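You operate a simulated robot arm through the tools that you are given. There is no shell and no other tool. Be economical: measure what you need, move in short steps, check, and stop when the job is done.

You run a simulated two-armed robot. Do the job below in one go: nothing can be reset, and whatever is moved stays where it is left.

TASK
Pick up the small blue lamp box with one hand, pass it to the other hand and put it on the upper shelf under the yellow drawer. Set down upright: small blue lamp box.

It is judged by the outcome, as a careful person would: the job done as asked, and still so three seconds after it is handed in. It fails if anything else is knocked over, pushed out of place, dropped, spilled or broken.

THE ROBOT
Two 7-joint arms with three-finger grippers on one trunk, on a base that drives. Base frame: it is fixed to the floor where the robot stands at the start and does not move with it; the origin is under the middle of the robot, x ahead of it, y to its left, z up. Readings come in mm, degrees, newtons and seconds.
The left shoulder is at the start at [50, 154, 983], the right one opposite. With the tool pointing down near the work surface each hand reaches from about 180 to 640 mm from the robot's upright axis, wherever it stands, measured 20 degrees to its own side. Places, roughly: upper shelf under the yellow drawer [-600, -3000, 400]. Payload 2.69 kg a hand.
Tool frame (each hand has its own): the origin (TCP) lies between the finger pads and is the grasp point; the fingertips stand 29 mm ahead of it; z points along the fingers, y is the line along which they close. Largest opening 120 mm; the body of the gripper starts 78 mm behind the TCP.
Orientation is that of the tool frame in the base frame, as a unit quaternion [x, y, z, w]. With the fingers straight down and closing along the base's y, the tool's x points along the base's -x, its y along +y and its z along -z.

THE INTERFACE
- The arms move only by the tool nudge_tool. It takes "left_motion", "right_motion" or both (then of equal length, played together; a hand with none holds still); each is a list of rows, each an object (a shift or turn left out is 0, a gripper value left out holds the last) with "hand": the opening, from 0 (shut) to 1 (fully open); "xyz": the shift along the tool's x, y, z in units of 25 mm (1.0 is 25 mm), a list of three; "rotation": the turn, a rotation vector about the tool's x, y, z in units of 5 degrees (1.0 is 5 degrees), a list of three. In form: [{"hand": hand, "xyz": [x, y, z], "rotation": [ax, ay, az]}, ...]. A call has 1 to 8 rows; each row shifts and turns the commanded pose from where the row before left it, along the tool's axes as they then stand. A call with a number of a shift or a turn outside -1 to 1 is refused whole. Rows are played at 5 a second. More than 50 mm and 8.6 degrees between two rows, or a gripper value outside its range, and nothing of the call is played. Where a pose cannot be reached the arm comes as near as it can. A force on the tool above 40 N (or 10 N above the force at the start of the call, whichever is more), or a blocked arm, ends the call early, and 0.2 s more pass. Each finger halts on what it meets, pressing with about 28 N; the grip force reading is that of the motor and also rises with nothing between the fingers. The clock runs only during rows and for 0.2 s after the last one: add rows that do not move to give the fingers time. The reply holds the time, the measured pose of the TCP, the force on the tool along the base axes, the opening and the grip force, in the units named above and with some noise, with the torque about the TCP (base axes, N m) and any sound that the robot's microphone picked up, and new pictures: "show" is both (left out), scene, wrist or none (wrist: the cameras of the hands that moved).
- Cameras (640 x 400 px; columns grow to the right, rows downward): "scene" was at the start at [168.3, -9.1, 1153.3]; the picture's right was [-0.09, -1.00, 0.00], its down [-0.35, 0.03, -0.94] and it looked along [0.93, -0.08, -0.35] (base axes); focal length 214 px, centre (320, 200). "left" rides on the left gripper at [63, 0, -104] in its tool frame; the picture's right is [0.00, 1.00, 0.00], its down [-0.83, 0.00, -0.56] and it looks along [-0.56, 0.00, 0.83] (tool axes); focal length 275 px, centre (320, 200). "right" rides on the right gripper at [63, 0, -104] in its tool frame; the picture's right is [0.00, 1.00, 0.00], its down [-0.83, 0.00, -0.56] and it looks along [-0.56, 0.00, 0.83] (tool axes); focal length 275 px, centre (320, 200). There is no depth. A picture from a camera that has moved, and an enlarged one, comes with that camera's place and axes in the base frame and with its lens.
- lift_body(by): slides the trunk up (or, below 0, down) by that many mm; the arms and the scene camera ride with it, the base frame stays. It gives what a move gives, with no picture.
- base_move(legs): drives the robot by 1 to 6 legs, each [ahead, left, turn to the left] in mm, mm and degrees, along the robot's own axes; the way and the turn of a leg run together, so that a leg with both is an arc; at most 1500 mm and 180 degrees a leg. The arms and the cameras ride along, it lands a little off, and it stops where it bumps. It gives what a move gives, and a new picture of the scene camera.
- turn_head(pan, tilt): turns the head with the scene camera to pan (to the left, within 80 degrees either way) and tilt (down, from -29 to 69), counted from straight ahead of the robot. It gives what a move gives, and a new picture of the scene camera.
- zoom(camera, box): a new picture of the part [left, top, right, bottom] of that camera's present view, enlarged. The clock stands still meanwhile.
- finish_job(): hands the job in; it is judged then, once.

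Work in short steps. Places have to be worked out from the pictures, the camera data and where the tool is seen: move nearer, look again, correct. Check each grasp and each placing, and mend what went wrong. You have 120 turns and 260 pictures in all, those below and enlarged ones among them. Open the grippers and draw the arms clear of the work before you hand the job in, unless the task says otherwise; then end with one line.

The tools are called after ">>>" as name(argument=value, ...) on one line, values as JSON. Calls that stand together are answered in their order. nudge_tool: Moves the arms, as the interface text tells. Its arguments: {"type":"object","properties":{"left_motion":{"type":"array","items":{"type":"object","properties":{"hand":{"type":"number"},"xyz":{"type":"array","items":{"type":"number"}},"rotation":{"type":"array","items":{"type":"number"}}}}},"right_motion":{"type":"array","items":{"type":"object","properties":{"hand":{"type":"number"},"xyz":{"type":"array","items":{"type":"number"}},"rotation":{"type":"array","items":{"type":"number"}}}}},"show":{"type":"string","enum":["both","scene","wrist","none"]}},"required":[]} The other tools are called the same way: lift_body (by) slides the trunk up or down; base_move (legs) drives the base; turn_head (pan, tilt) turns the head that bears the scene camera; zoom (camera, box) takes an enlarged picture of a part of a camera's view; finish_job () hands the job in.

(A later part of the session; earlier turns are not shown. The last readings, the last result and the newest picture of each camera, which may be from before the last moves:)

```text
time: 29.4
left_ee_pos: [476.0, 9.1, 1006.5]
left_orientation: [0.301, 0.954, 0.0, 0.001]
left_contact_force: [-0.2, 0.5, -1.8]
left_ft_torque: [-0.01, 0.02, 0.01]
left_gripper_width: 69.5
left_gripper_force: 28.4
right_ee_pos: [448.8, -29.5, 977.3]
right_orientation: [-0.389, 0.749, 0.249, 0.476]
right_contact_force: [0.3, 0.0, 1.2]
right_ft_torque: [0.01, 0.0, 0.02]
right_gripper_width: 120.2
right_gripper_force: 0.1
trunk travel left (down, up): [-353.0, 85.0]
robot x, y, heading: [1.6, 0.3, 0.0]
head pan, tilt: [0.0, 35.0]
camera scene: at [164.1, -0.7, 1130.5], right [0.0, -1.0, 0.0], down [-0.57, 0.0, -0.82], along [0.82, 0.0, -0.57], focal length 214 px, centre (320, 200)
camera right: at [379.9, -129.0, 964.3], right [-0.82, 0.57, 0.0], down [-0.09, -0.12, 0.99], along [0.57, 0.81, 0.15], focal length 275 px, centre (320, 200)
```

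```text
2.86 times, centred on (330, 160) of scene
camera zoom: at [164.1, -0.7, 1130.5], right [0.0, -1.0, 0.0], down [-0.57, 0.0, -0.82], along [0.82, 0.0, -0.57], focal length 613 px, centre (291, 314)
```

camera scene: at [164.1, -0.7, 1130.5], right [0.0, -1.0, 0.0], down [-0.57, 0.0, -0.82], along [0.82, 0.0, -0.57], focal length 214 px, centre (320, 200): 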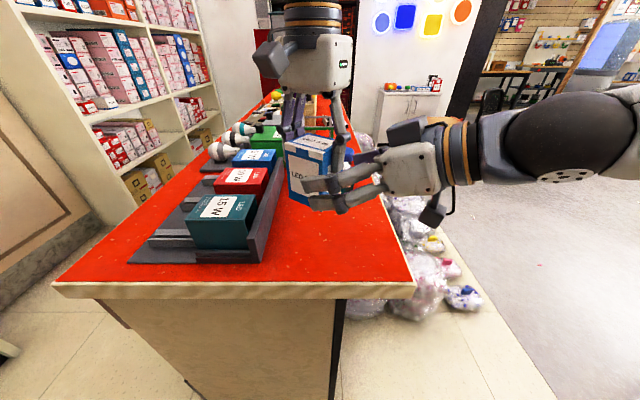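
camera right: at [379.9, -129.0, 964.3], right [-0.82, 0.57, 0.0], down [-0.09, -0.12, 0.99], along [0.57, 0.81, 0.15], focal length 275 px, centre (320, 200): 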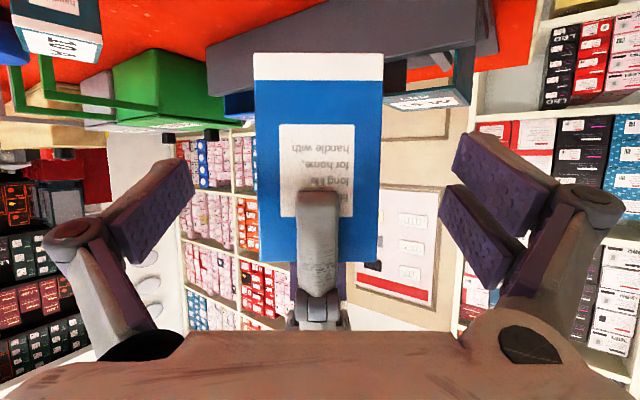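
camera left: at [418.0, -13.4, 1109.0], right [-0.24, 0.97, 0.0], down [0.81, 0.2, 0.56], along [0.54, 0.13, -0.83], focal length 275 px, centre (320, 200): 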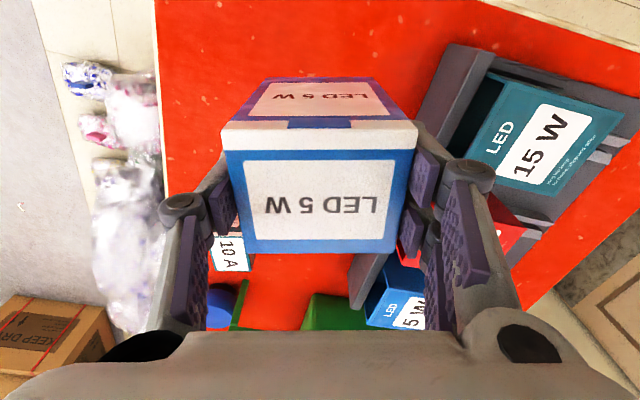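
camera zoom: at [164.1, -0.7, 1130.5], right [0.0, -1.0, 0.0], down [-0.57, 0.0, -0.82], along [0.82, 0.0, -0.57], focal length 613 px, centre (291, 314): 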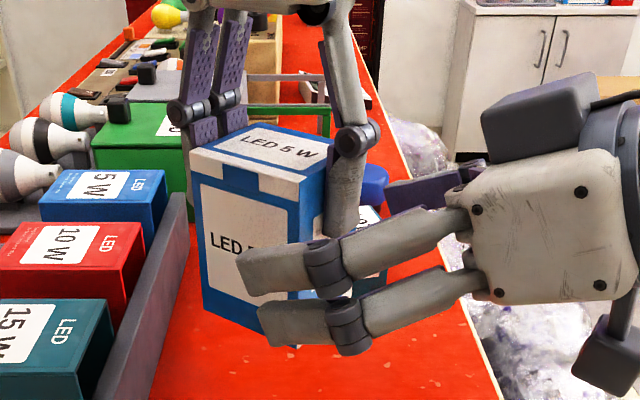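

Palm is taller than the listed body, so I stop ~15 mm short of box centre: advance 33 mm more, then check.

>>> nudge_tool(right_motion=[{"xyz": [0, 0, 0.5]}, {"xyz": [0, 0, 0.5]}, {"xyz": [0, 0, 0.32]}], show="wrist")

>>> zoom(camera="scene", box=[250, 90, 410, 230])

```text
time: 30.2
left_ee_pos: [475.8, 7.4, 1005.7]
left_orientation: [0.302, 0.953, 0.0, 0.001]
left_contact_force: [-0.1, -0.1, -0.9]
left_ft_torque: [-0.03, 0.02, -0.04]
left_gripper_width: 69.4
left_gripper_force: 28.2
right_ee_pos: [464.4, -5.5, 964.6]
right_orientation: [-0.389, 0.749, 0.248, 0.476]
right_contact_force: [0.8, 0.2, 0.0]
right_ft_torque: [0.0, -0.03, -0.02]
right_gripper_width: 119.9
right_gripper_force: 0.0
trunk travel left (down, up): [-353.0, 85.0]
robot x, y, heading: [1.5, 1.4, 0.1]
head pan, tilt: [0.0, 35.0]
camera right: at [396.8, -104.4, 950.7], right [-0.82, 0.57, 0.0], down [-0.09, -0.12, 0.99], along [0.57, 0.81, 0.15], focal length 275 px, centre (320, 200)
```

right: 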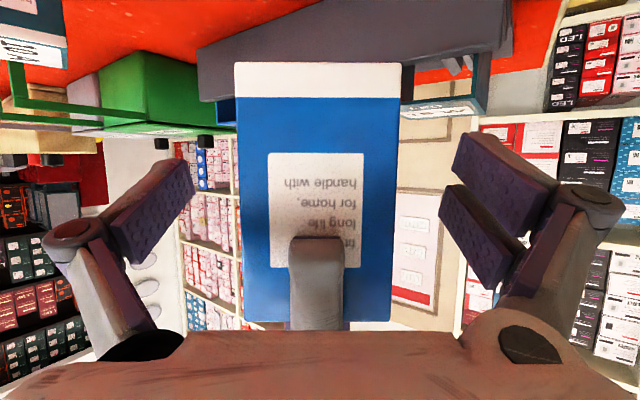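

```text
2.86 times, centred on (330, 160) of scene
camera zoom: at [163.9, -0.7, 1130.6], right [0.0, -1.0, 0.0], down [-0.57, 0.0, -0.82], along [0.82, 0.0, -0.57], focal length 613 px, centre (291, 314)
```

zoom: 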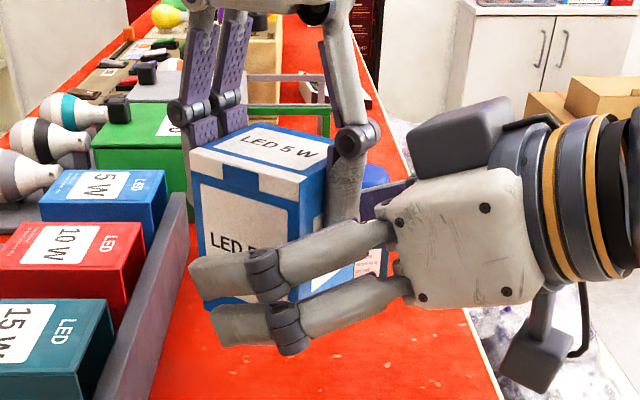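

Clear of the left finger. Close the right gripper.

>>> nudge_tool(right_motion=[{"hand": 0}, {}, {}, {}, {}], show="wrist")

>>> zoom(camera="scene", box=[250, 90, 410, 230])

```text
time: 31.4
left_ee_pos: [475.4, 8.0, 1006.1]
left_orientation: [0.301, 0.953, 0.001, 0.0]
left_contact_force: [1.4, 12.1, -5.3]
left_ft_torque: [0.46, -0.1, 0.03]
left_gripper_width: 69.2
left_gripper_force: 27.9
right_ee_pos: [464.8, -4.9, 964.6]
right_orientation: [-0.389, 0.749, 0.247, 0.476]
right_contact_force: [-0.7, -11.7, 2.9]
right_ft_torque: [0.07, 0.0, -0.16]
right_gripper_width: 59.2
right_gripper_force: 28.3
trunk travel left (down, up): [-353.0, 85.0]
robot x, y, heading: [-0.3, -3.0, 0.1]
head pan, tilt: [0.0, 35.0]
camera right: at [396.9, -104.7, 950.9], right [-0.82, 0.57, 0.0], down [-0.09, -0.12, 0.99], along [0.57, 0.81, 0.15], focal length 275 px, centre (320, 200)
```

right: 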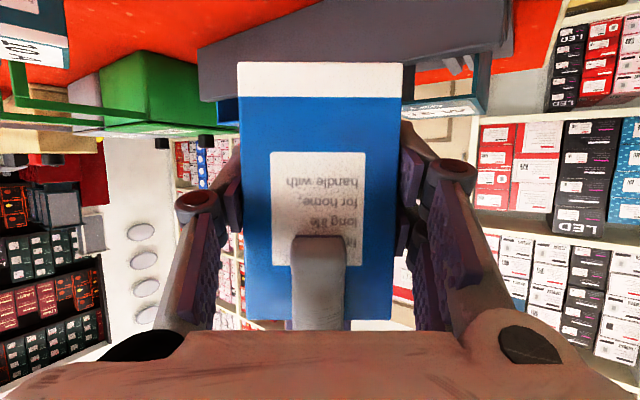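

```text
2.86 times, centred on (330, 160) of scene
camera zoom: at [163.8, -0.7, 1130.6], right [0.0, -1.0, 0.0], down [-0.57, 0.0, -0.82], along [0.82, 0.0, -0.57], focal length 613 px, centre (291, 314)
```

zoom: 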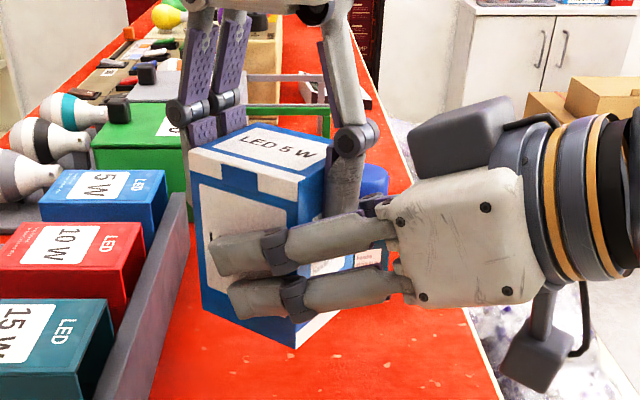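

Right hand grips the 59 mm faces squarely. Open the left just slightly (avoid pushing the right palm) and lift it straight up.

>>> nudge_tool(left_motion=[{"hand": 0.68}, {}, {"xyz": [0, 0, -0.4]}, {"xyz": [0, 0, -0.8]}, {"xyz": [0, 0, -0.8]}, {"xyz": [0, 0, -0.8]}], show="both")

```text
time: 32.8
left_ee_pos: [472.5, 8.7, 1066.1]
left_orientation: [0.301, 0.954, 0.0, 0.001]
left_contact_force: [0.2, -0.1, -0.9]
left_ft_torque: [-0.02, -0.01, -0.02]
left_gripper_width: 81.6
left_gripper_force: 0.0
left hand out of reach, approached as far as the arm can: row 6
right_ee_pos: [464.4, -6.0, 963.8]
right_orientation: [-0.39, 0.748, 0.249, 0.476]
right_contact_force: [0.7, 0.5, 0.4]
right_ft_torque: [0.0, 0.0, 0.0]
right_gripper_width: 59.4
right_gripper_force: 28.1
trunk travel left (down, up): [-353.0, 85.0]
robot x, y, heading: [-0.9, -0.8, 0.0]
head pan, tilt: [0.0, 35.0]
camera scene: at [163.7, -0.6, 1130.6], right [0.0, -1.0, 0.0], down [-0.57, 0.0, -0.82], along [0.82, 0.0, -0.57], focal length 214 px, centre (320, 200)
camera left: at [423.1, 45.3, 1170.9], right [0.58, 0.82, 0.0], down [0.68, -0.48, 0.56], along [0.46, -0.32, -0.83], focal length 275 px, centre (320, 200)
```

scene: 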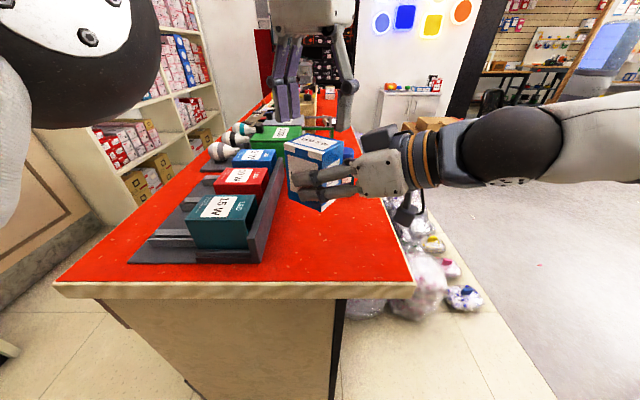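
left: 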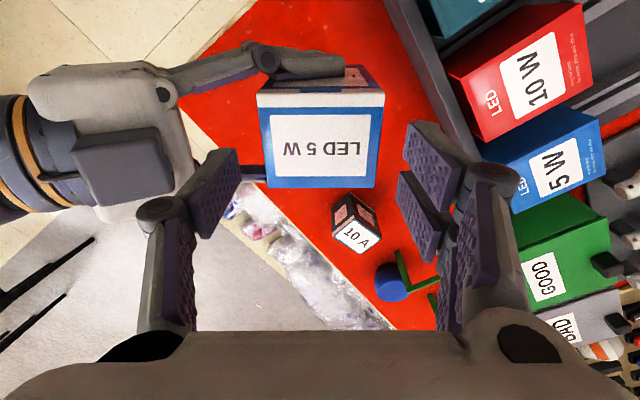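

Handover complete. Withdraw the left hand back-left, away from the box.

>>> nudge_tool(left_motion=[{"xyz": [0.8, 0, 0]}, {"xyz": [0.9, 0, 0], "rotation": [0, 0, -1]}, {"xyz": [0.9, 0, 0], "rotation": [0, 0, -1]}, {"xyz": [0.9, 0.2, 0], "rotation": [0, 0, -1]}, {"xyz": [0.5, 0.5, 0], "rotation": [0, 0, -1]}, {"xyz": [0, 0.7, 0], "rotation": [0, 0, -1]}, {"xyz": [0, 0.7, 0], "rotation": [0, 0, -1]}, {"xyz": [0, 0.7, 0], "rotation": [0, 0, -1]}], show="scene")

>>> turn_head(pan=-80, tilt=30)

>>> turn_head(pan=80, tilt=30)

```text
time: 34.6
left_ee_pos: [403.2, 127.4, 1064.8]
left_orientation: [0.0, 1.0, 0.0, 0.001]
left_contact_force: [-0.4, 0.0, 0.7]
left_ft_torque: [0.0, -0.01, 0.05]
left_gripper_width: 81.7
left_gripper_force: 0.0
right_ee_pos: [464.9, -4.9, 964.2]
right_orientation: [-0.389, 0.748, 0.248, 0.477]
right_contact_force: [-0.1, 0.6, 0.3]
right_ft_torque: [-0.01, 0.03, -0.02]
right_gripper_width: 59.3
right_gripper_force: 27.7
trunk travel left (down, up): [-353.0, 85.0]
robot x, y, heading: [0.8, 0.1, 0.1]
head pan, tilt: [0.0, 35.0]
camera scene: at [163.8, -0.5, 1130.6], right [0.0, -1.0, 0.0], down [-0.57, 0.0, -0.82], along [0.82, 0.0, -0.57], focal length 214 px, centre (320, 200)
```

scene: 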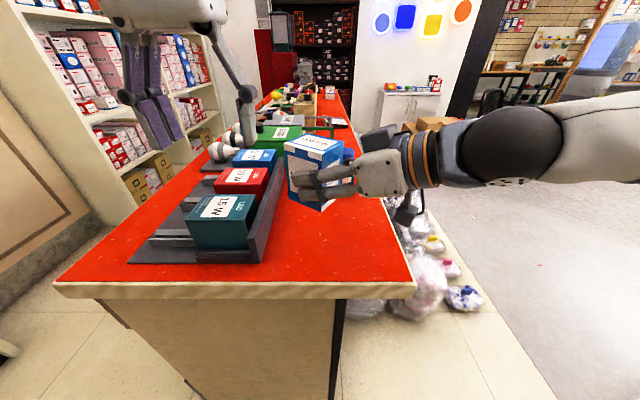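

```text
time: 36.1
left_ee_pos: [403.1, 126.8, 1066.1]
left_orientation: [0.001, 1.0, 0.0, 0.001]
left_contact_force: [0.4, 0.2, -0.1]
left_ft_torque: [-0.03, -0.01, -0.02]
left_gripper_width: 81.8
left_gripper_force: 0.0
right_ee_pos: [465.3, -4.5, 965.2]
right_orientation: [-0.389, 0.748, 0.248, 0.477]
right_contact_force: [0.1, 1.5, 0.0]
right_ft_torque: [-0.01, 0.03, 0.02]
right_gripper_width: 59.4
right_gripper_force: 27.6
trunk travel left (down, up): [-353.0, 85.0]
robot x, y, heading: [2.1, -0.8, -0.1]
head pan, tilt: [-80.0, 30.0]
camera scene: at [91.5, -89.8, 1138.4], right [-0.98, -0.17, 0.0], down [-0.09, 0.49, -0.87], along [0.15, -0.85, -0.5], focal length 214 px, centre (320, 200)
```

scene: 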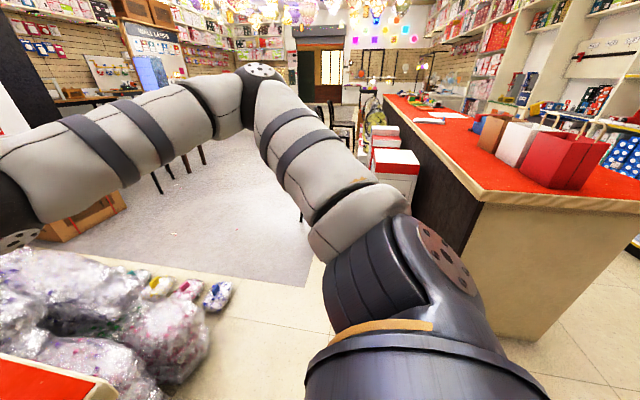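

```text
time: 38.6
left_ee_pos: [403.9, 127.4, 1065.9]
left_orientation: [0.001, 1.0, 0.0, 0.002]
left_contact_force: [0.4, 0.1, -1.0]
left_ft_torque: [-0.04, 0.01, 0.0]
left_gripper_width: 81.6
left_gripper_force: 0.0
right_ee_pos: [464.2, -4.6, 964.8]
right_orientation: [-0.389, 0.749, 0.248, 0.477]
right_contact_force: [-0.2, 0.4, 0.0]
right_ft_torque: [-0.05, 0.0, -0.03]
right_gripper_width: 59.3
right_gripper_force: 27.9
trunk travel left (down, up): [-353.0, 85.0]
robot x, y, heading: [1.5, -2.0, -0.2]
head pan, tilt: [80.0, 30.0]
camera scene: at [91.5, 88.4, 1138.4], right [0.98, -0.17, 0.0], down [-0.09, -0.49, -0.87], along [0.15, 0.85, -0.5], focal length 214 px, centre (320, 200)
```

scene: 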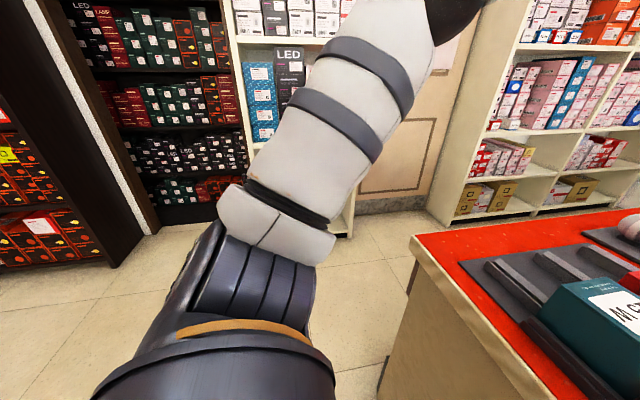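

The way behind and to the right seems free. I back off 150 mm and turn right 90° (arms are above table height), head forward.

>>> base_move(legs=[[-150, 0, 0]])

>>> turn_head(pan=-60, tilt=25)

>>> base_move(legs=[[0, 0, -90]])

```text
time: 40.0
left_ee_pos: [255.1, 126.2, 1065.2]
left_orientation: [0.0, 1.0, 0.0, 0.0]
left_contact_force: [0.2, 0.3, 1.0]
left_ft_torque: [-0.01, -0.03, -0.02]
left_gripper_width: 81.7
left_gripper_force: 0.1
right_ee_pos: [315.0, -4.8, 964.4]
right_orientation: [-0.388, 0.748, 0.248, 0.478]
right_contact_force: [-0.9, -0.1, 0.8]
right_ft_torque: [-0.01, -0.01, -0.02]
right_gripper_width: 59.5
right_gripper_force: 27.7
trunk travel left (down, up): [-353.0, 85.0]
robot x, y, heading: [-152.3, 4.6, -0.0]
head pan, tilt: [80.0, 30.0]
camera scene: at [-57.7, 88.4, 1138.5], right [0.98, -0.17, 0.0], down [-0.09, -0.49, -0.87], along [0.15, 0.85, -0.5], focal length 214 px, centre (320, 200)
```

scene: 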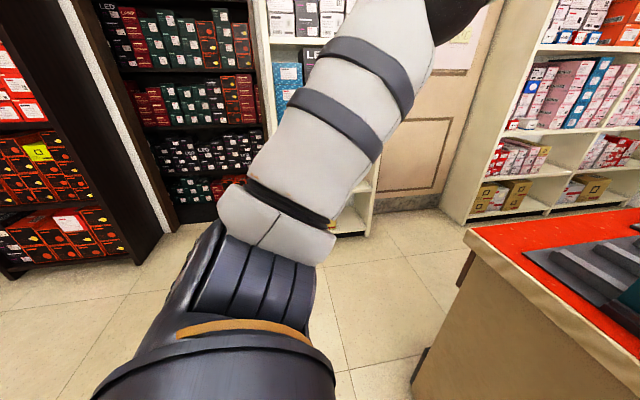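

```text
time: 42.2
left_ee_pos: [254.9, 125.9, 1065.4]
left_orientation: [0.002, 1.0, 0.0, 0.001]
left_contact_force: [0.8, -0.5, -0.6]
left_ft_torque: [0.0, -0.04, -0.03]
left_gripper_width: 81.7
left_gripper_force: 0.2
right_ee_pos: [317.1, -5.3, 964.5]
right_orientation: [-0.388, 0.748, 0.248, 0.477]
right_contact_force: [0.6, 0.6, -0.2]
right_ft_torque: [0.01, 0.0, -0.04]
right_gripper_width: 59.5
right_gripper_force: 28.2
trunk travel left (down, up): [-353.0, 85.0]
robot x, y, heading: [-149.1, 1.5, -0.2]
head pan, tilt: [-60.0, 25.0]
camera scene: at [-26.7, -80.5, 1146.4], right [-0.87, -0.5, 0.0], down [-0.21, 0.37, -0.91], along [0.45, -0.79, -0.42], focal length 214 px, centre (320, 200)
```

scene: 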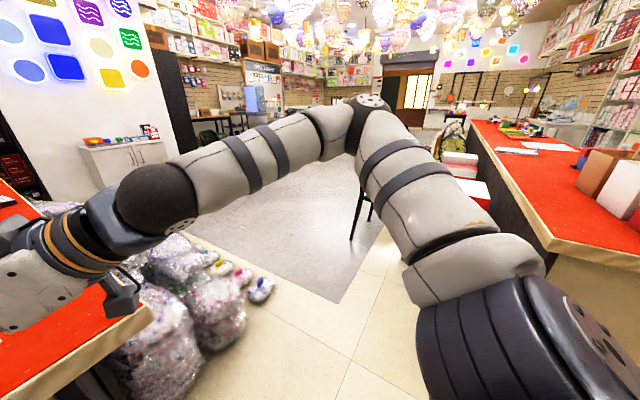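

```text
time: 46.5
left_ee_pos: [-39.6, -408.1, 1065.5]
left_orientation: [0.723, 0.691, 0.0, 0.001]
left_contact_force: [-1.0, 0.0, 0.5]
left_ft_torque: [0.03, -0.05, 0.01]
left_gripper_width: 81.5
left_gripper_force: 0.0
right_ee_pos: [-173.2, -463.5, 963.7]
right_orientation: [0.271, 0.799, -0.172, 0.509]
right_contact_force: [-0.1, -0.7, 0.3]
right_ft_torque: [0.0, 0.01, 0.03]
right_gripper_width: 59.1
right_gripper_force: 28.0
trunk travel left (down, up): [-353.0, 85.0]
robot x, y, heading: [-149.1, -0.9, -92.3]
head pan, tilt: [-60.0, 25.0]
camera scene: at [-233.3, -118.7, 1146.4], right [-0.46, 0.89, 0.0], down [0.37, 0.2, -0.91], along [-0.8, -0.42, -0.42], focal length 214 px, centre (320, 200)
```

scene: 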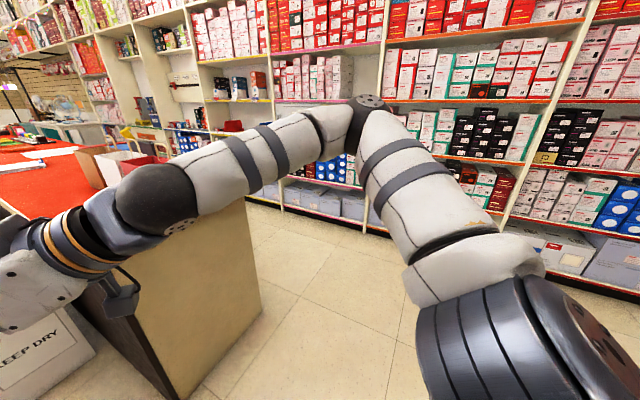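

The counter spans roughly x −300…−890 with a ~1.1 m aisle on its far side. I strafe to x ≈ −1440 (clear floor), turn to face +x, and look down the aisle.

>>> base_move(legs=[[0, -1290, 0], [0, 0, 92]])

>>> turn_head(pan=-50, tilt=25)

```text
time: 60.8
left_ee_pos: [-1050.3, 208.8, 1065.0]
left_orientation: [-0.013, 1.0, 0.0, 0.001]
left_contact_force: [-0.1, 0.3, 0.0]
left_ft_torque: [-0.02, 0.06, -0.03]
left_gripper_width: 81.6
left_gripper_force: 0.0
right_ee_pos: [-985.4, 78.0, 964.9]
right_orientation: [-0.4, 0.742, 0.256, 0.473]
right_contact_force: [0.0, 0.0, 0.4]
right_ft_torque: [-0.02, 0.01, 0.01]
right_gripper_width: 59.5
right_gripper_force: 28.1
trunk travel left (down, up): [-353.0, 85.0]
robot x, y, heading: [-1450.0, 67.7, 1.5]
head pan, tilt: [-60.0, 25.0]
camera scene: at [-1326.5, -7.9, 1146.4], right [-0.85, -0.53, 0.0], down [-0.22, 0.36, -0.91], along [0.48, -0.77, -0.42], focal length 214 px, centre (320, 200)
```

scene: 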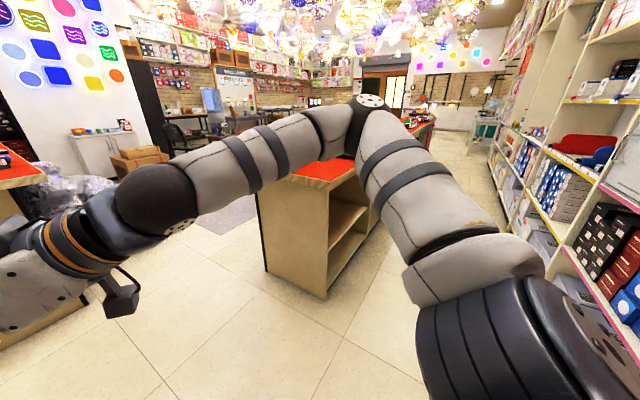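

```text
time: 61.5
left_ee_pos: [-1051.2, 207.8, 1065.8]
left_orientation: [-0.014, 1.0, 0.0, 0.001]
left_contact_force: [0.9, -0.8, 0.7]
left_ft_torque: [0.0, 0.01, 0.03]
left_gripper_width: 81.5
left_gripper_force: 0.0
right_ee_pos: [-985.9, 77.1, 964.7]
right_orientation: [-0.4, 0.743, 0.255, 0.473]
right_contact_force: [0.5, -0.1, -0.1]
right_ft_torque: [-0.02, 0.01, -0.01]
right_gripper_width: 59.4
right_gripper_force: 27.9
trunk travel left (down, up): [-353.0, 85.0]
robot x, y, heading: [-1454.6, 66.9, 1.4]
head pan, tilt: [-50.0, 25.0]
camera scene: at [-1313.6, 1.6, 1146.4], right [-0.75, -0.67, 0.0], down [-0.28, 0.32, -0.91], along [0.6, -0.68, -0.42], focal length 214 px, centre (320, 200)
```

scene: 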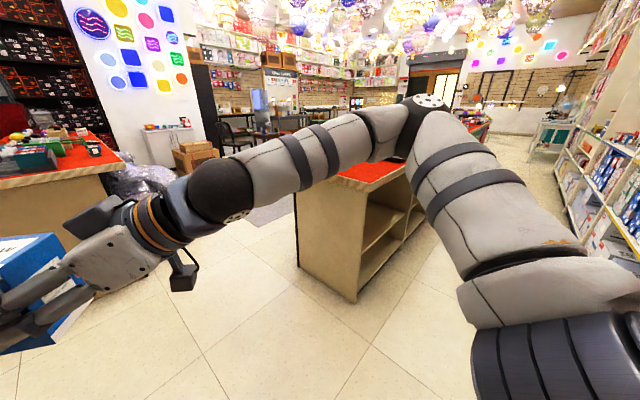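

The counter's staff side has open shelves. I straighten the heading, ease back 40 mm, and strafe right 1.2 m along the aisle, looking as I go.

>>> base_move(legs=[[-40, 0, -1.5], [0, -1200, 0]])

```text
time: 71.4
left_ee_pos: [-1066.6, -990.4, 1065.8]
left_orientation: [-0.019, 1.0, 0.001, 0.001]
left_contact_force: [0.7, -0.1, 0.1]
left_ft_torque: [-0.02, 0.01, -0.01]
left_gripper_width: 81.3
left_gripper_force: 0.0
right_ee_pos: [-1000.1, -1116.9, 964.6]
right_orientation: [-0.404, 0.741, 0.258, 0.471]
right_contact_force: [0.5, -0.9, -0.3]
right_ft_torque: [-0.05, 0.01, 0.01]
right_gripper_width: 59.4
right_gripper_force: 28.5
trunk travel left (down, up): [-353.0, 85.0]
robot x, y, heading: [-1463.7, -1134.7, 2.3]
head pan, tilt: [-50.0, 25.0]
camera scene: at [-1326.9, -1198.0, 1146.4], right [-0.74, -0.67, 0.0], down [-0.28, 0.31, -0.91], along [0.61, -0.67, -0.42], focal length 214 px, centre (320, 200)
```

scene: 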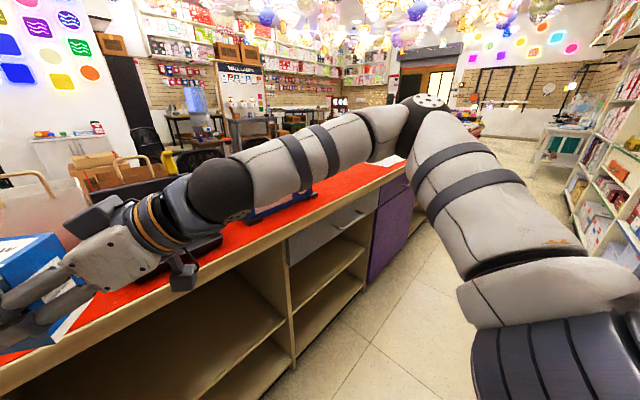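

Drawers of different colours are appearing. Continue strafing 1.0 m with a heading correction.

>>> base_move(legs=[[0, 0, -2.2], [-20, -1000, 0]])

>>> turn_head(pan=-25, tilt=35)

```text
time: 79.7
left_ee_pos: [-1092.0, -1998.6, 1065.4]
left_orientation: [0.015, 1.0, 0.0, 0.001]
left_contact_force: [1.0, -0.5, -0.2]
left_ft_torque: [0.01, -0.03, -0.01]
left_gripper_width: 81.6
left_gripper_force: 0.0
right_ee_pos: [-1032.6, -2131.7, 963.4]
right_orientation: [-0.377, 0.754, 0.241, 0.481]
right_contact_force: [-0.1, 0.1, -0.4]
right_ft_torque: [0.01, 0.01, -0.01]
right_gripper_width: 59.3
right_gripper_force: 27.8
trunk travel left (down, up): [-353.0, 85.0]
robot x, y, heading: [-1497.8, -2111.7, -1.7]
head pan, tilt: [-50.0, 25.0]
camera scene: at [-1366.2, -2188.1, 1146.4], right [-0.79, -0.62, 0.0], down [-0.26, 0.33, -0.91], along [0.56, -0.71, -0.42], focal length 214 px, centre (320, 200)
```

scene: 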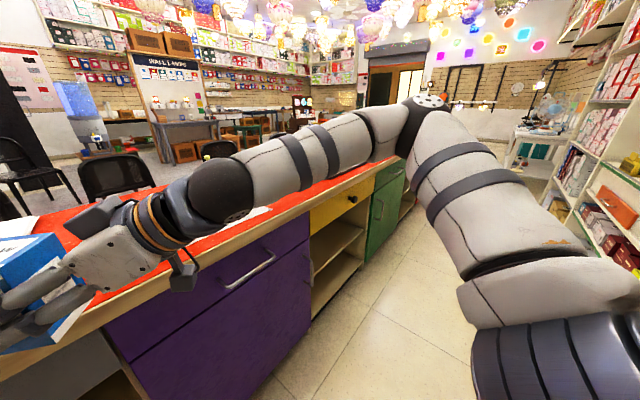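

```text
time: 80.6
left_ee_pos: [-1092.0, -1998.0, 1065.2]
left_orientation: [0.016, 1.0, 0.0, 0.001]
left_contact_force: [1.3, -0.4, 0.3]
left_ft_torque: [0.02, -0.03, 0.01]
left_gripper_width: 81.7
left_gripper_force: 0.0
right_ee_pos: [-1034.7, -2132.7, 963.8]
right_orientation: [-0.378, 0.754, 0.241, 0.48]
right_contact_force: [1.2, -0.4, -0.8]
right_ft_torque: [0.03, -0.01, -0.02]
right_gripper_width: 59.3
right_gripper_force: 28.0
trunk travel left (down, up): [-353.0, 85.0]
robot x, y, heading: [-1497.3, -2110.3, -1.6]
head pan, tilt: [-25.0, 35.0]
camera scene: at [-1344.7, -2155.3, 1130.6], right [-0.45, -0.89, 0.0], down [-0.51, 0.26, -0.82], along [0.73, -0.37, -0.57], focal length 214 px, centre (320, 200)
```

scene: 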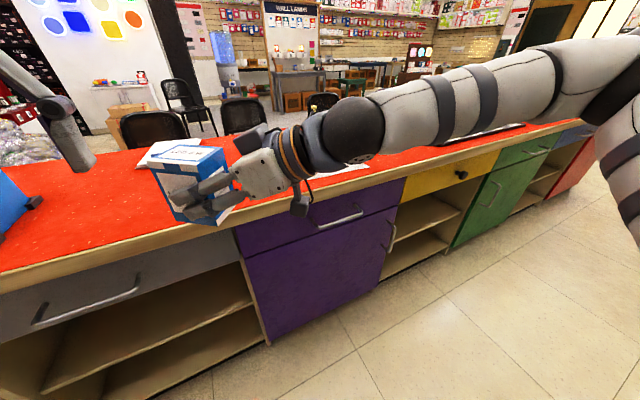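

Yellow drawer bay: y ≈ −2770…−3400, drawer bottom z ≈ 600, upper shelf z ≈ 380–400, face x ≈ −855. Strafe 840 mm further; pull the left hand back meanwhile.

>>> base_move(legs=[[0, 0, 1.7], [0, -840, 0]])

>>> nudge_tool(left_motion=[{"hand": 0.3, "xyz": [1, 0.3, 0]}, {"xyz": [1, 0.3, 0]}, {"xyz": [1, 0.3, 0]}, {"xyz": [1, 0.3, 0]}, {"xyz": [0.5, 0.3, 0]}], show="none")

>>> turn_head(pan=0, tilt=40)

```text
time: 87.8
left_ee_pos: [-1092.3, -2832.8, 1065.0]
left_orientation: [-0.004, 1.0, 0.0, 0.0]
left_contact_force: [-0.2, 0.4, 0.4]
left_ft_torque: [0.01, 0.0, 0.0]
left_gripper_width: 82.0
left_gripper_force: 0.0
right_ee_pos: [-1029.5, -2962.9, 964.2]
right_orientation: [-0.392, 0.747, 0.25, 0.475]
right_contact_force: [-0.8, -0.3, -1.3]
right_ft_torque: [-0.01, 0.0, -0.01]
right_gripper_width: 59.2
right_gripper_force: 28.3
trunk travel left (down, up): [-353.0, 85.0]
robot x, y, heading: [-1497.5, -2962.0, 0.8]
head pan, tilt: [-25.0, 35.0]
camera scene: at [-1338.9, -2999.7, 1130.6], right [-0.41, -0.91, 0.0], down [-0.52, 0.24, -0.82], along [0.75, -0.34, -0.57], focal length 214 px, centre (320, 200)
```

scene: 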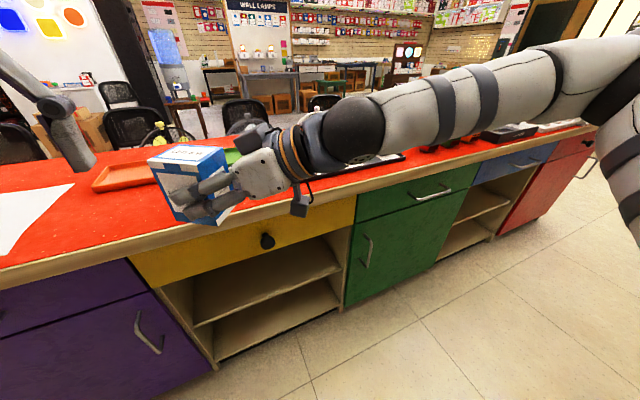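

```text
time: 89.0
left_ee_pos: [-1204.6, -2795.8, 1064.0]
left_orientation: [-0.004, 1.0, 0.0, 0.001]
left_contact_force: [0.2, -0.8, -0.5]
left_ft_torque: [0.0, -0.03, 0.02]
left_gripper_width: 36.1
left_gripper_force: 0.0
right_ee_pos: [-1029.3, -2964.1, 964.5]
right_orientation: [-0.393, 0.746, 0.251, 0.475]
right_contact_force: [-0.4, -0.1, -0.1]
right_ft_torque: [-0.01, 0.02, 0.0]
right_gripper_width: 59.5
right_gripper_force: 28.4
trunk travel left (down, up): [-353.0, 85.0]
robot x, y, heading: [-1499.4, -2960.9, 0.4]
head pan, tilt: [-25.0, 35.0]
```

```text
time: 89.9
left_ee_pos: [-1204.8, -2796.4, 1064.7]
left_orientation: [-0.004, 1.0, 0.0, 0.001]
left_contact_force: [0.8, 0.2, -1.1]
left_ft_torque: [0.01, -0.02, 0.0]
left_gripper_width: 36.1
left_gripper_force: 0.0
right_ee_pos: [-1029.7, -2963.4, 965.0]
right_orientation: [-0.392, 0.747, 0.25, 0.475]
right_contact_force: [0.1, -0.3, -1.3]
right_ft_torque: [-0.02, 0.0, -0.01]
right_gripper_width: 59.1
right_gripper_force: 27.9
trunk travel left (down, up): [-353.0, 85.0]
robot x, y, heading: [-1496.3, -2962.8, 0.5]
head pan, tilt: [0.0, 40.0]
camera scene: at [-1334.1, -2962.4, 1123.1], right [0.01, -1.0, 0.0], down [-0.64, -0.01, -0.77], along [0.77, 0.01, -0.64], focal length 214 px, centre (320, 200)
```

scene: 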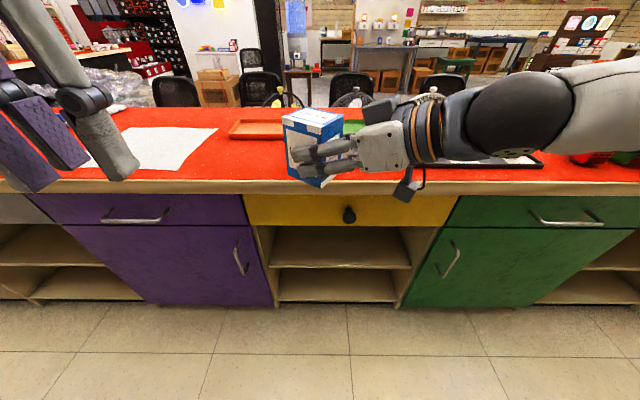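

Bay is directly ahead: shelf z ≈ 375, clear opening y −2755…−3350. First lower the trunk 300 mm while clear of the counter, then turn the right hand to point forward.

>>> lift_body(by=-300)

>>> nudge_tool(right_motion=[{"rotation": [0.906, 0, 0.423]}, {"rotation": [0.906, 0, 0.423]}, {"rotation": [0.906, 0, 0.423]}, {"rotation": [0.906, 0, 0.423]}, {"rotation": [0.906, 0, 0.423]}, {"rotation": [0.906, 0, 0.423]}], show="scene")

```text
time: 92.9
left_ee_pos: [-1151.2, -2796.2, 713.8]
left_orientation: [-0.005, 0.996, -0.002, -0.084]
left_contact_force: [0.3, 0.6, 0.4]
left_ft_torque: [0.03, 0.03, -0.03]
left_gripper_width: 36.1
left_gripper_force: 0.1
right_ee_pos: [-1029.5, -2962.8, 664.9]
right_orientation: [-0.392, 0.746, 0.25, 0.476]
right_contact_force: [0.1, 0.0, -1.1]
right_ft_torque: [-0.04, -0.01, -0.02]
right_gripper_width: 59.6
right_gripper_force: 28.0
trunk travel left (down, up): [-53.0, 385.0]
robot x, y, heading: [-1495.0, -2968.7, 0.6]
head pan, tilt: [0.0, 40.0]
```

```text
time: 94.3
left_ee_pos: [-1151.2, -2795.3, 713.8]
left_orientation: [-0.004, 0.996, -0.002, -0.084]
left_contact_force: [-0.1, -0.1, 0.2]
left_ft_torque: [0.04, -0.05, 0.0]
left_gripper_width: 36.0
left_gripper_force: 0.1
right_ee_pos: [-1025.6, -2961.4, 666.9]
right_orientation: [-0.185, 0.823, 0.119, 0.524]
right_contact_force: [0.0, -1.3, 0.0]
right_ft_torque: [0.0, -0.01, 0.01]
right_gripper_width: 59.1
right_gripper_force: 28.0
right hand out of reach, approached as far as the arm can: row 4
trunk travel left (down, up): [-53.0, 385.0]
robot x, y, heading: [-1491.5, -2962.7, 0.4]
head pan, tilt: [0.0, 40.0]
camera scene: at [-1236.7, -2961.3, 799.1], right [0.01, -1.0, 0.0], down [-0.64, -0.01, -0.77], along [0.77, 0.01, -0.64], focal length 214 px, centre (320, 200)
```

scene: 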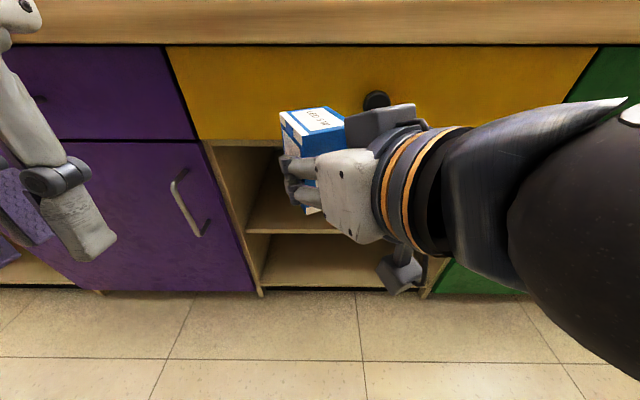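

Heading is now 25°. Shift the hand right 90 and down 160 mm (still well in front of the counter) for a better arm posture.

>>> nudge_tool(right_motion=[{"xyz": [0.92, -0.47, 0.19]}, {"xyz": [0.92, -0.47, 0.19]}, {"xyz": [0.92, -0.47, 0.19]}, {"xyz": [0.92, -0.47, 0.19]}, {"xyz": [0.92, -0.47, 0.19]}, {"xyz": [0.92, -0.47, 0.19]}, {"xyz": [0.92, -0.47, 0.19]}], show="none")

>>> nudge_tool(right_motion=[{"rotation": [0.906, 0, 0.423]}, {"rotation": [0.906, 0, 0.423]}, {"rotation": [0.906, 0, 0.423]}, {"rotation": [0.906, 0, 0.423]}, {"rotation": [0.906, 0, 0.423]}], show="both")

```text
time: 95.9
left_ee_pos: [-1150.8, -2795.7, 714.7]
left_orientation: [-0.004, 0.996, -0.002, -0.085]
left_contact_force: [-0.4, 0.2, -0.7]
left_ft_torque: [-0.01, -0.01, -0.02]
left_gripper_width: 35.9
left_gripper_force: 0.1
right_ee_pos: [-983.2, -3010.9, 544.3]
right_orientation: [-0.187, 0.822, 0.119, 0.524]
right_contact_force: [-1.0, -0.5, -0.9]
right_ft_torque: [0.0, 0.04, 0.01]
right_gripper_width: 59.1
right_gripper_force: 28.4
right hand out of reach, approached as far as the arm can: row 1, 2, 3, 4, 5, 6, 7
trunk travel left (down, up): [-53.0, 385.0]
robot x, y, heading: [-1495.5, -2964.6, 0.7]
head pan, tilt: [0.0, 40.0]
```

```text
time: 97.1
left_ee_pos: [-1150.9, -2795.5, 715.5]
left_orientation: [-0.004, 0.996, -0.002, -0.085]
left_contact_force: [0.2, 0.5, -0.4]
left_ft_torque: [0.02, 0.0, -0.02]
left_gripper_width: 36.3
left_gripper_force: 0.0
right_ee_pos: [-981.1, -3010.8, 543.4]
right_orientation: [-0.003, 0.843, 0.002, 0.537]
right_contact_force: [-0.2, -0.4, -0.3]
right_ft_torque: [-0.02, 0.02, 0.0]
right_gripper_width: 59.4
right_gripper_force: 27.2
trunk travel left (down, up): [-53.0, 385.0]
robot x, y, heading: [-1492.0, -2964.7, 0.5]
head pan, tilt: [0.0, 40.0]
camera scene: at [-1236.7, -2961.4, 799.1], right [0.01, -1.0, 0.0], down [-0.64, -0.01, -0.77], along [0.77, 0.01, -0.64], focal length 214 px, centre (320, 200)
camera right: at [-1101.7, -3011.3, 530.1], right [-0.01, 1.0, 0.0], down [-0.15, 0.0, 0.99], along [0.99, 0.01, 0.15], focal length 275 px, centre (320, 200)
```

scene: 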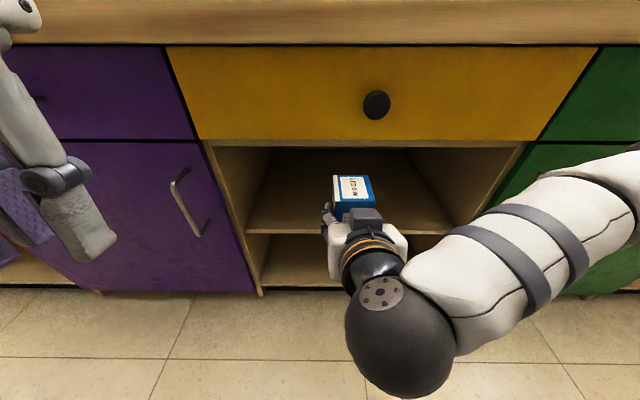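
right: 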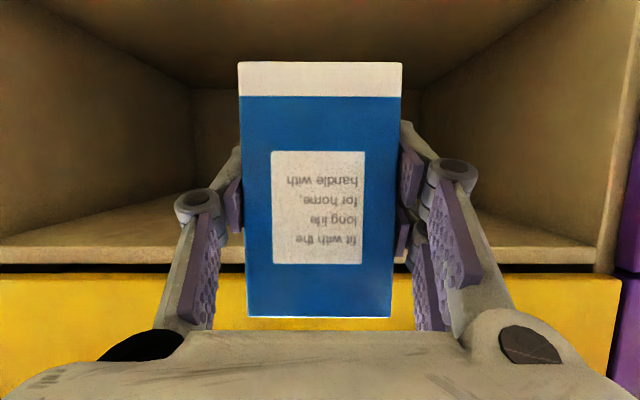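

Hand points straight ahead, box upright. Zoom to measure the shelf's front edge.

>>> zoom(camera="scene", box=[190, 120, 350, 300])

>>> zoom(camera="scene", box=[400, 120, 560, 300])

```text
2.22 times, centred on (270, 210) of scene
camera zoom: at [-1236.7, -2961.4, 799.1], right [0.01, -1.0, 0.0], down [-0.64, -0.01, -0.77], along [0.77, 0.01, -0.64], focal length 477 px, centre (431, 178)
```

zoom: 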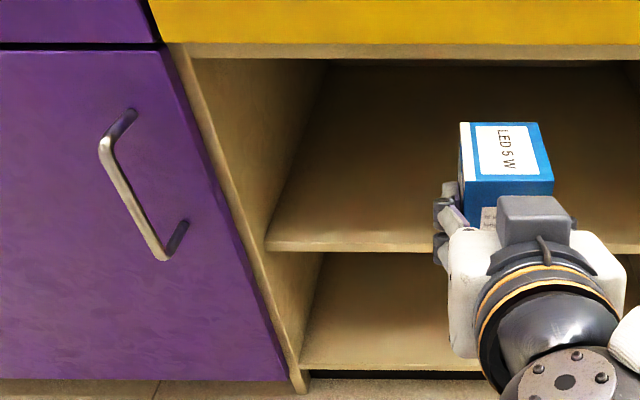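

```text
2.22 times, centred on (480, 210) of scene
camera zoom: at [-1236.7, -2961.4, 799.1], right [0.01, -1.0, 0.0], down [-0.64, -0.01, -0.77], along [0.77, 0.01, -0.64], focal length 477 px, centre (-36, 178)
```

zoom: 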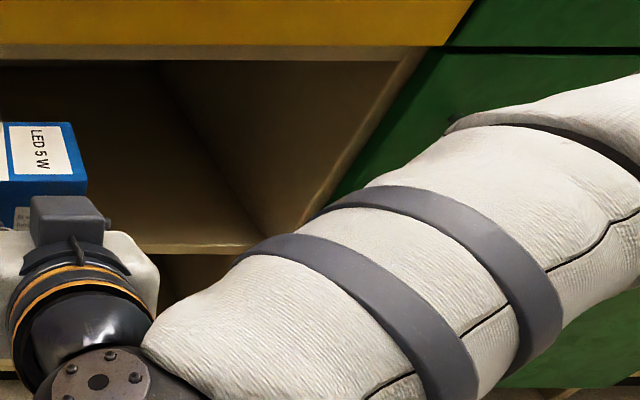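

Shelf top ≈ 370, front edge x ≈ −840; box bottom is at ≈ 498. Lower 50 with the trunk and ~45 with the arm so the box (100 tall) clears the drawer (z ≈ 613) before insertion.

>>> lift_body(by=-50)

>>> nudge_tool(right_motion=[{"xyz": [0.8, 0, 0.4]}, {"xyz": [0.8, 0, 0.4]}], show="scene")

```text
time: 98.1
left_ee_pos: [-1150.6, -2796.2, 665.1]
left_orientation: [-0.005, 0.996, -0.002, -0.084]
left_contact_force: [-0.9, -1.0, 0.5]
left_ft_torque: [0.03, 0.0, 0.0]
left_gripper_width: 35.7
left_gripper_force: 0.2
right_ee_pos: [-981.9, -3009.1, 493.4]
right_orientation: [-0.004, 0.843, 0.003, 0.538]
right_contact_force: [0.5, 0.3, -1.1]
right_ft_torque: [-0.03, 0.01, 0.01]
right_gripper_width: 59.4
right_gripper_force: 28.4
trunk travel left (down, up): [-3.0, 435.0]
robot x, y, heading: [-1494.5, -2963.1, 0.7]
head pan, tilt: [0.0, 40.0]
```

```text
time: 98.7
left_ee_pos: [-1150.4, -2796.0, 664.3]
left_orientation: [-0.004, 0.996, -0.002, -0.085]
left_contact_force: [0.4, 0.8, 0.3]
left_ft_torque: [0.0, 0.01, -0.02]
left_gripper_width: 36.2
left_gripper_force: 0.2
right_ee_pos: [-982.5, -3009.2, 450.3]
right_orientation: [-0.005, 0.844, 0.003, 0.537]
right_contact_force: [-0.6, -0.3, -1.7]
right_ft_torque: [-0.01, 0.01, -0.03]
right_gripper_width: 59.1
right_gripper_force: 27.7
trunk travel left (down, up): [-3.0, 435.0]
robot x, y, heading: [-1496.1, -2965.4, 0.8]
head pan, tilt: [0.0, 40.0]
camera scene: at [-1226.0, -2961.2, 758.5], right [0.01, -1.0, 0.0], down [-0.64, -0.01, -0.77], along [0.77, 0.01, -0.64], focal length 214 px, centre (320, 200)
```

scene: 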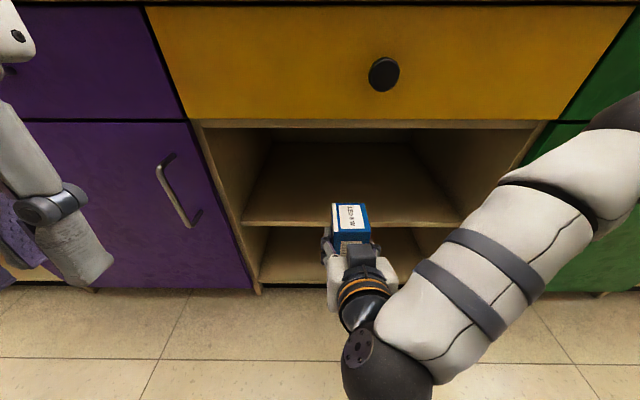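

Box bottom ≈ 405, clear of both shelf and drawer. Advance forward 100 mm in level motion and check the elbow.

>>> nudge_tool(right_motion=[{"xyz": [-0.423, 0, 0.906]}, {"xyz": [-0.423, 0, 0.906]}, {"xyz": [-0.423, 0, 0.906]}, {"xyz": [-0.423, 0, 0.906]}], show="both")

```text
time: 99.7
left_ee_pos: [-1151.6, -2796.2, 664.3]
left_orientation: [-0.005, 0.996, -0.002, -0.084]
left_contact_force: [0.4, -0.9, 0.0]
left_ft_torque: [0.0, 0.0, -0.02]
left_gripper_width: 36.0
left_gripper_force: 0.1
right_ee_pos: [-882.5, -3007.2, 449.5]
right_orientation: [-0.004, 0.843, 0.003, 0.537]
right_contact_force: [0.0, 0.4, -0.5]
right_ft_torque: [-0.01, 0.04, -0.01]
right_gripper_width: 59.3
right_gripper_force: 27.9
trunk travel left (down, up): [-3.0, 435.0]
robot x, y, heading: [-1497.5, -2964.1, 0.6]
head pan, tilt: [0.0, 40.0]
camera scene: at [-1226.0, -2961.2, 758.5], right [0.01, -1.0, 0.0], down [-0.64, -0.01, -0.77], along [0.77, 0.01, -0.64], focal length 214 px, centre (320, 200)
camera right: at [-1002.6, -3009.4, 436.5], right [-0.01, 1.0, 0.0], down [-0.15, 0.0, 0.99], along [0.99, 0.01, 0.15], focal length 275 px, centre (320, 200)
```

scene: 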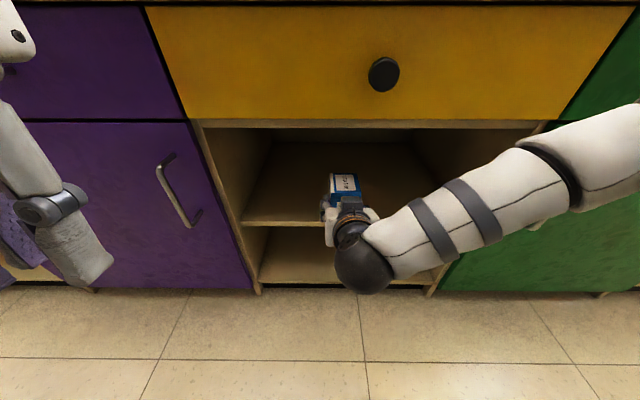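
right: 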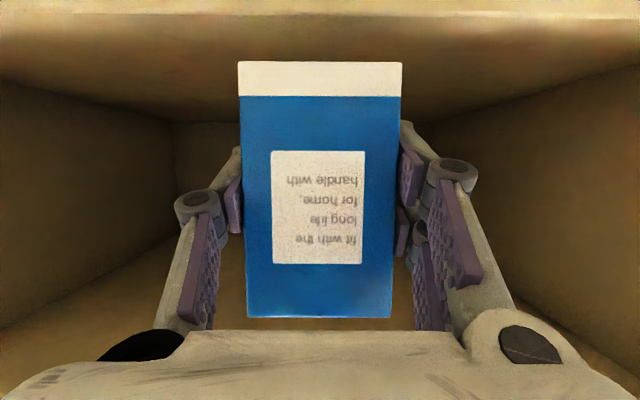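

Elbow still clear of the counter edge. Shelf top re-measured ≈ 362. Continue 95 mm forward in two steps.

>>> nudge_tool(right_motion=[{"xyz": [-0.423, 0, 0.906]}, {"xyz": [-0.423, 0, 0.906]}], show="scene")

```text
time: 100.3
left_ee_pos: [-1151.8, -2795.5, 664.7]
left_orientation: [-0.004, 0.996, -0.002, -0.085]
left_contact_force: [0.1, -0.2, 0.3]
left_ft_torque: [0.03, -0.03, -0.01]
left_gripper_width: 36.1
left_gripper_force: 0.1
right_ee_pos: [-830.6, -3006.6, 450.6]
right_orientation: [-0.003, 0.843, 0.002, 0.538]
right_contact_force: [0.0, 0.3, -1.3]
right_ft_torque: [-0.03, 0.03, -0.01]
right_gripper_width: 59.2
right_gripper_force: 28.1
trunk travel left (down, up): [-3.0, 435.0]
robot x, y, heading: [-1495.4, -2963.7, 0.7]
head pan, tilt: [0.0, 40.0]
camera scene: at [-1226.0, -2961.2, 758.5], right [0.01, -1.0, 0.0], down [-0.64, -0.01, -0.77], along [0.77, 0.01, -0.64], focal length 214 px, centre (320, 200)
```

scene: 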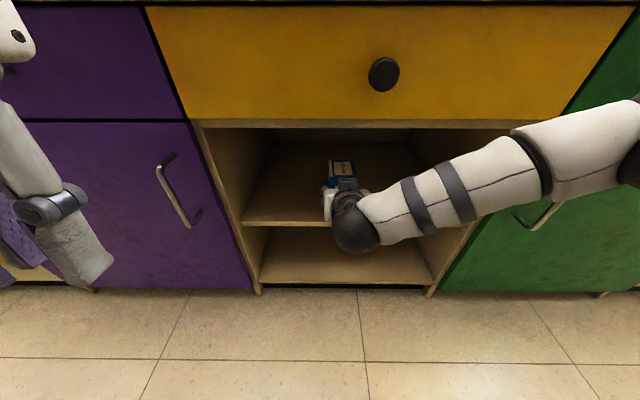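

Forward 47 mm more to TCP x ≈ −783 (box near face ≈ 40 mm inside the edge).

>>> nudge_tool(right_motion=[{"xyz": [-0.4, 0, 0.85]}, {"xyz": [-0.4, 0, 0.85]}], show="both")

```text
time: 100.9
left_ee_pos: [-1151.2, -2796.5, 663.7]
left_orientation: [-0.004, 0.996, -0.002, -0.084]
left_contact_force: [-0.2, -0.2, -0.7]
left_ft_torque: [-0.01, 0.0, 0.02]
left_gripper_width: 35.8
left_gripper_force: 0.0
right_ee_pos: [-781.3, -3006.2, 450.4]
right_orientation: [-0.004, 0.843, 0.002, 0.538]
right_contact_force: [-0.5, 0.7, -1.0]
right_ft_torque: [0.01, 0.02, 0.01]
right_gripper_width: 59.3
right_gripper_force: 28.0
trunk travel left (down, up): [-3.0, 435.0]
robot x, y, heading: [-1497.3, -2964.3, 0.8]
head pan, tilt: [0.0, 40.0]
camera scene: at [-1226.0, -2961.3, 758.5], right [0.01, -1.0, 0.0], down [-0.64, -0.01, -0.77], along [0.77, 0.01, -0.64], focal length 214 px, centre (320, 200)
camera right: at [-901.5, -3007.5, 436.6], right [-0.01, 1.0, 0.0], down [-0.15, 0.0, 0.99], along [0.99, 0.01, 0.15], focal length 275 px, centre (320, 200)
```

scene: 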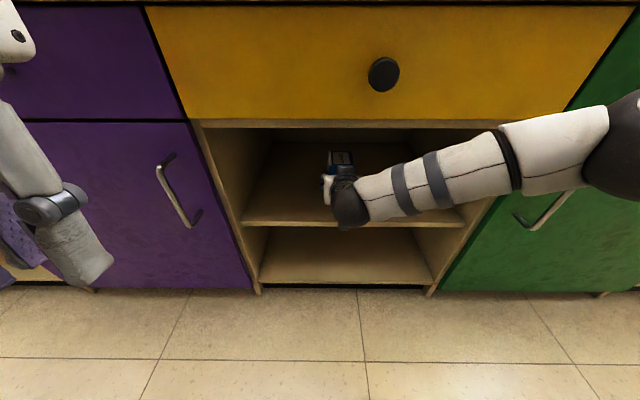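
right: 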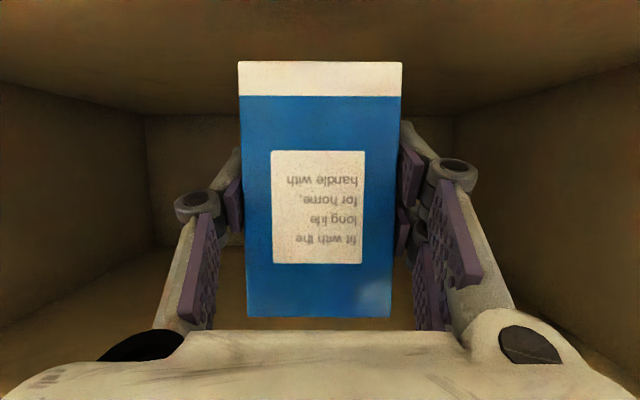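

Well inside. Lower 30 mm, then creep in small steps until contact.

>>> nudge_tool(right_motion=[{"xyz": [0.36, 0, 0.17]}, {"xyz": [0.36, 0, 0.17]}, {"xyz": [0.36, 0, 0.17]}, {}], show="wrist")

```text
time: 101.9
left_ee_pos: [-1151.0, -2796.5, 664.0]
left_orientation: [-0.005, 0.996, -0.003, -0.085]
left_contact_force: [-0.1, 0.5, -0.4]
left_ft_torque: [-0.01, 0.04, -0.01]
left_gripper_width: 35.7
left_gripper_force: 0.1
right_ee_pos: [-781.3, -3006.6, 419.6]
right_orientation: [-0.004, 0.843, 0.002, 0.537]
right_contact_force: [0.2, -0.5, -0.6]
right_ft_torque: [-0.02, 0.02, 0.02]
right_gripper_width: 59.2
right_gripper_force: 28.2
trunk travel left (down, up): [-3.0, 435.0]
robot x, y, heading: [-1497.2, -2959.6, 0.9]
head pan, tilt: [0.0, 40.0]
camera right: at [-902.5, -3009.3, 406.1], right [-0.01, 1.0, 0.0], down [-0.15, 0.0, 0.99], along [0.99, 0.01, 0.15], focal length 275 px, centre (320, 200)
```

right: 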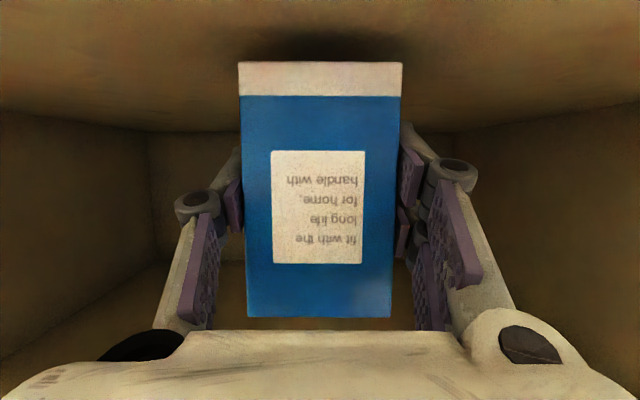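

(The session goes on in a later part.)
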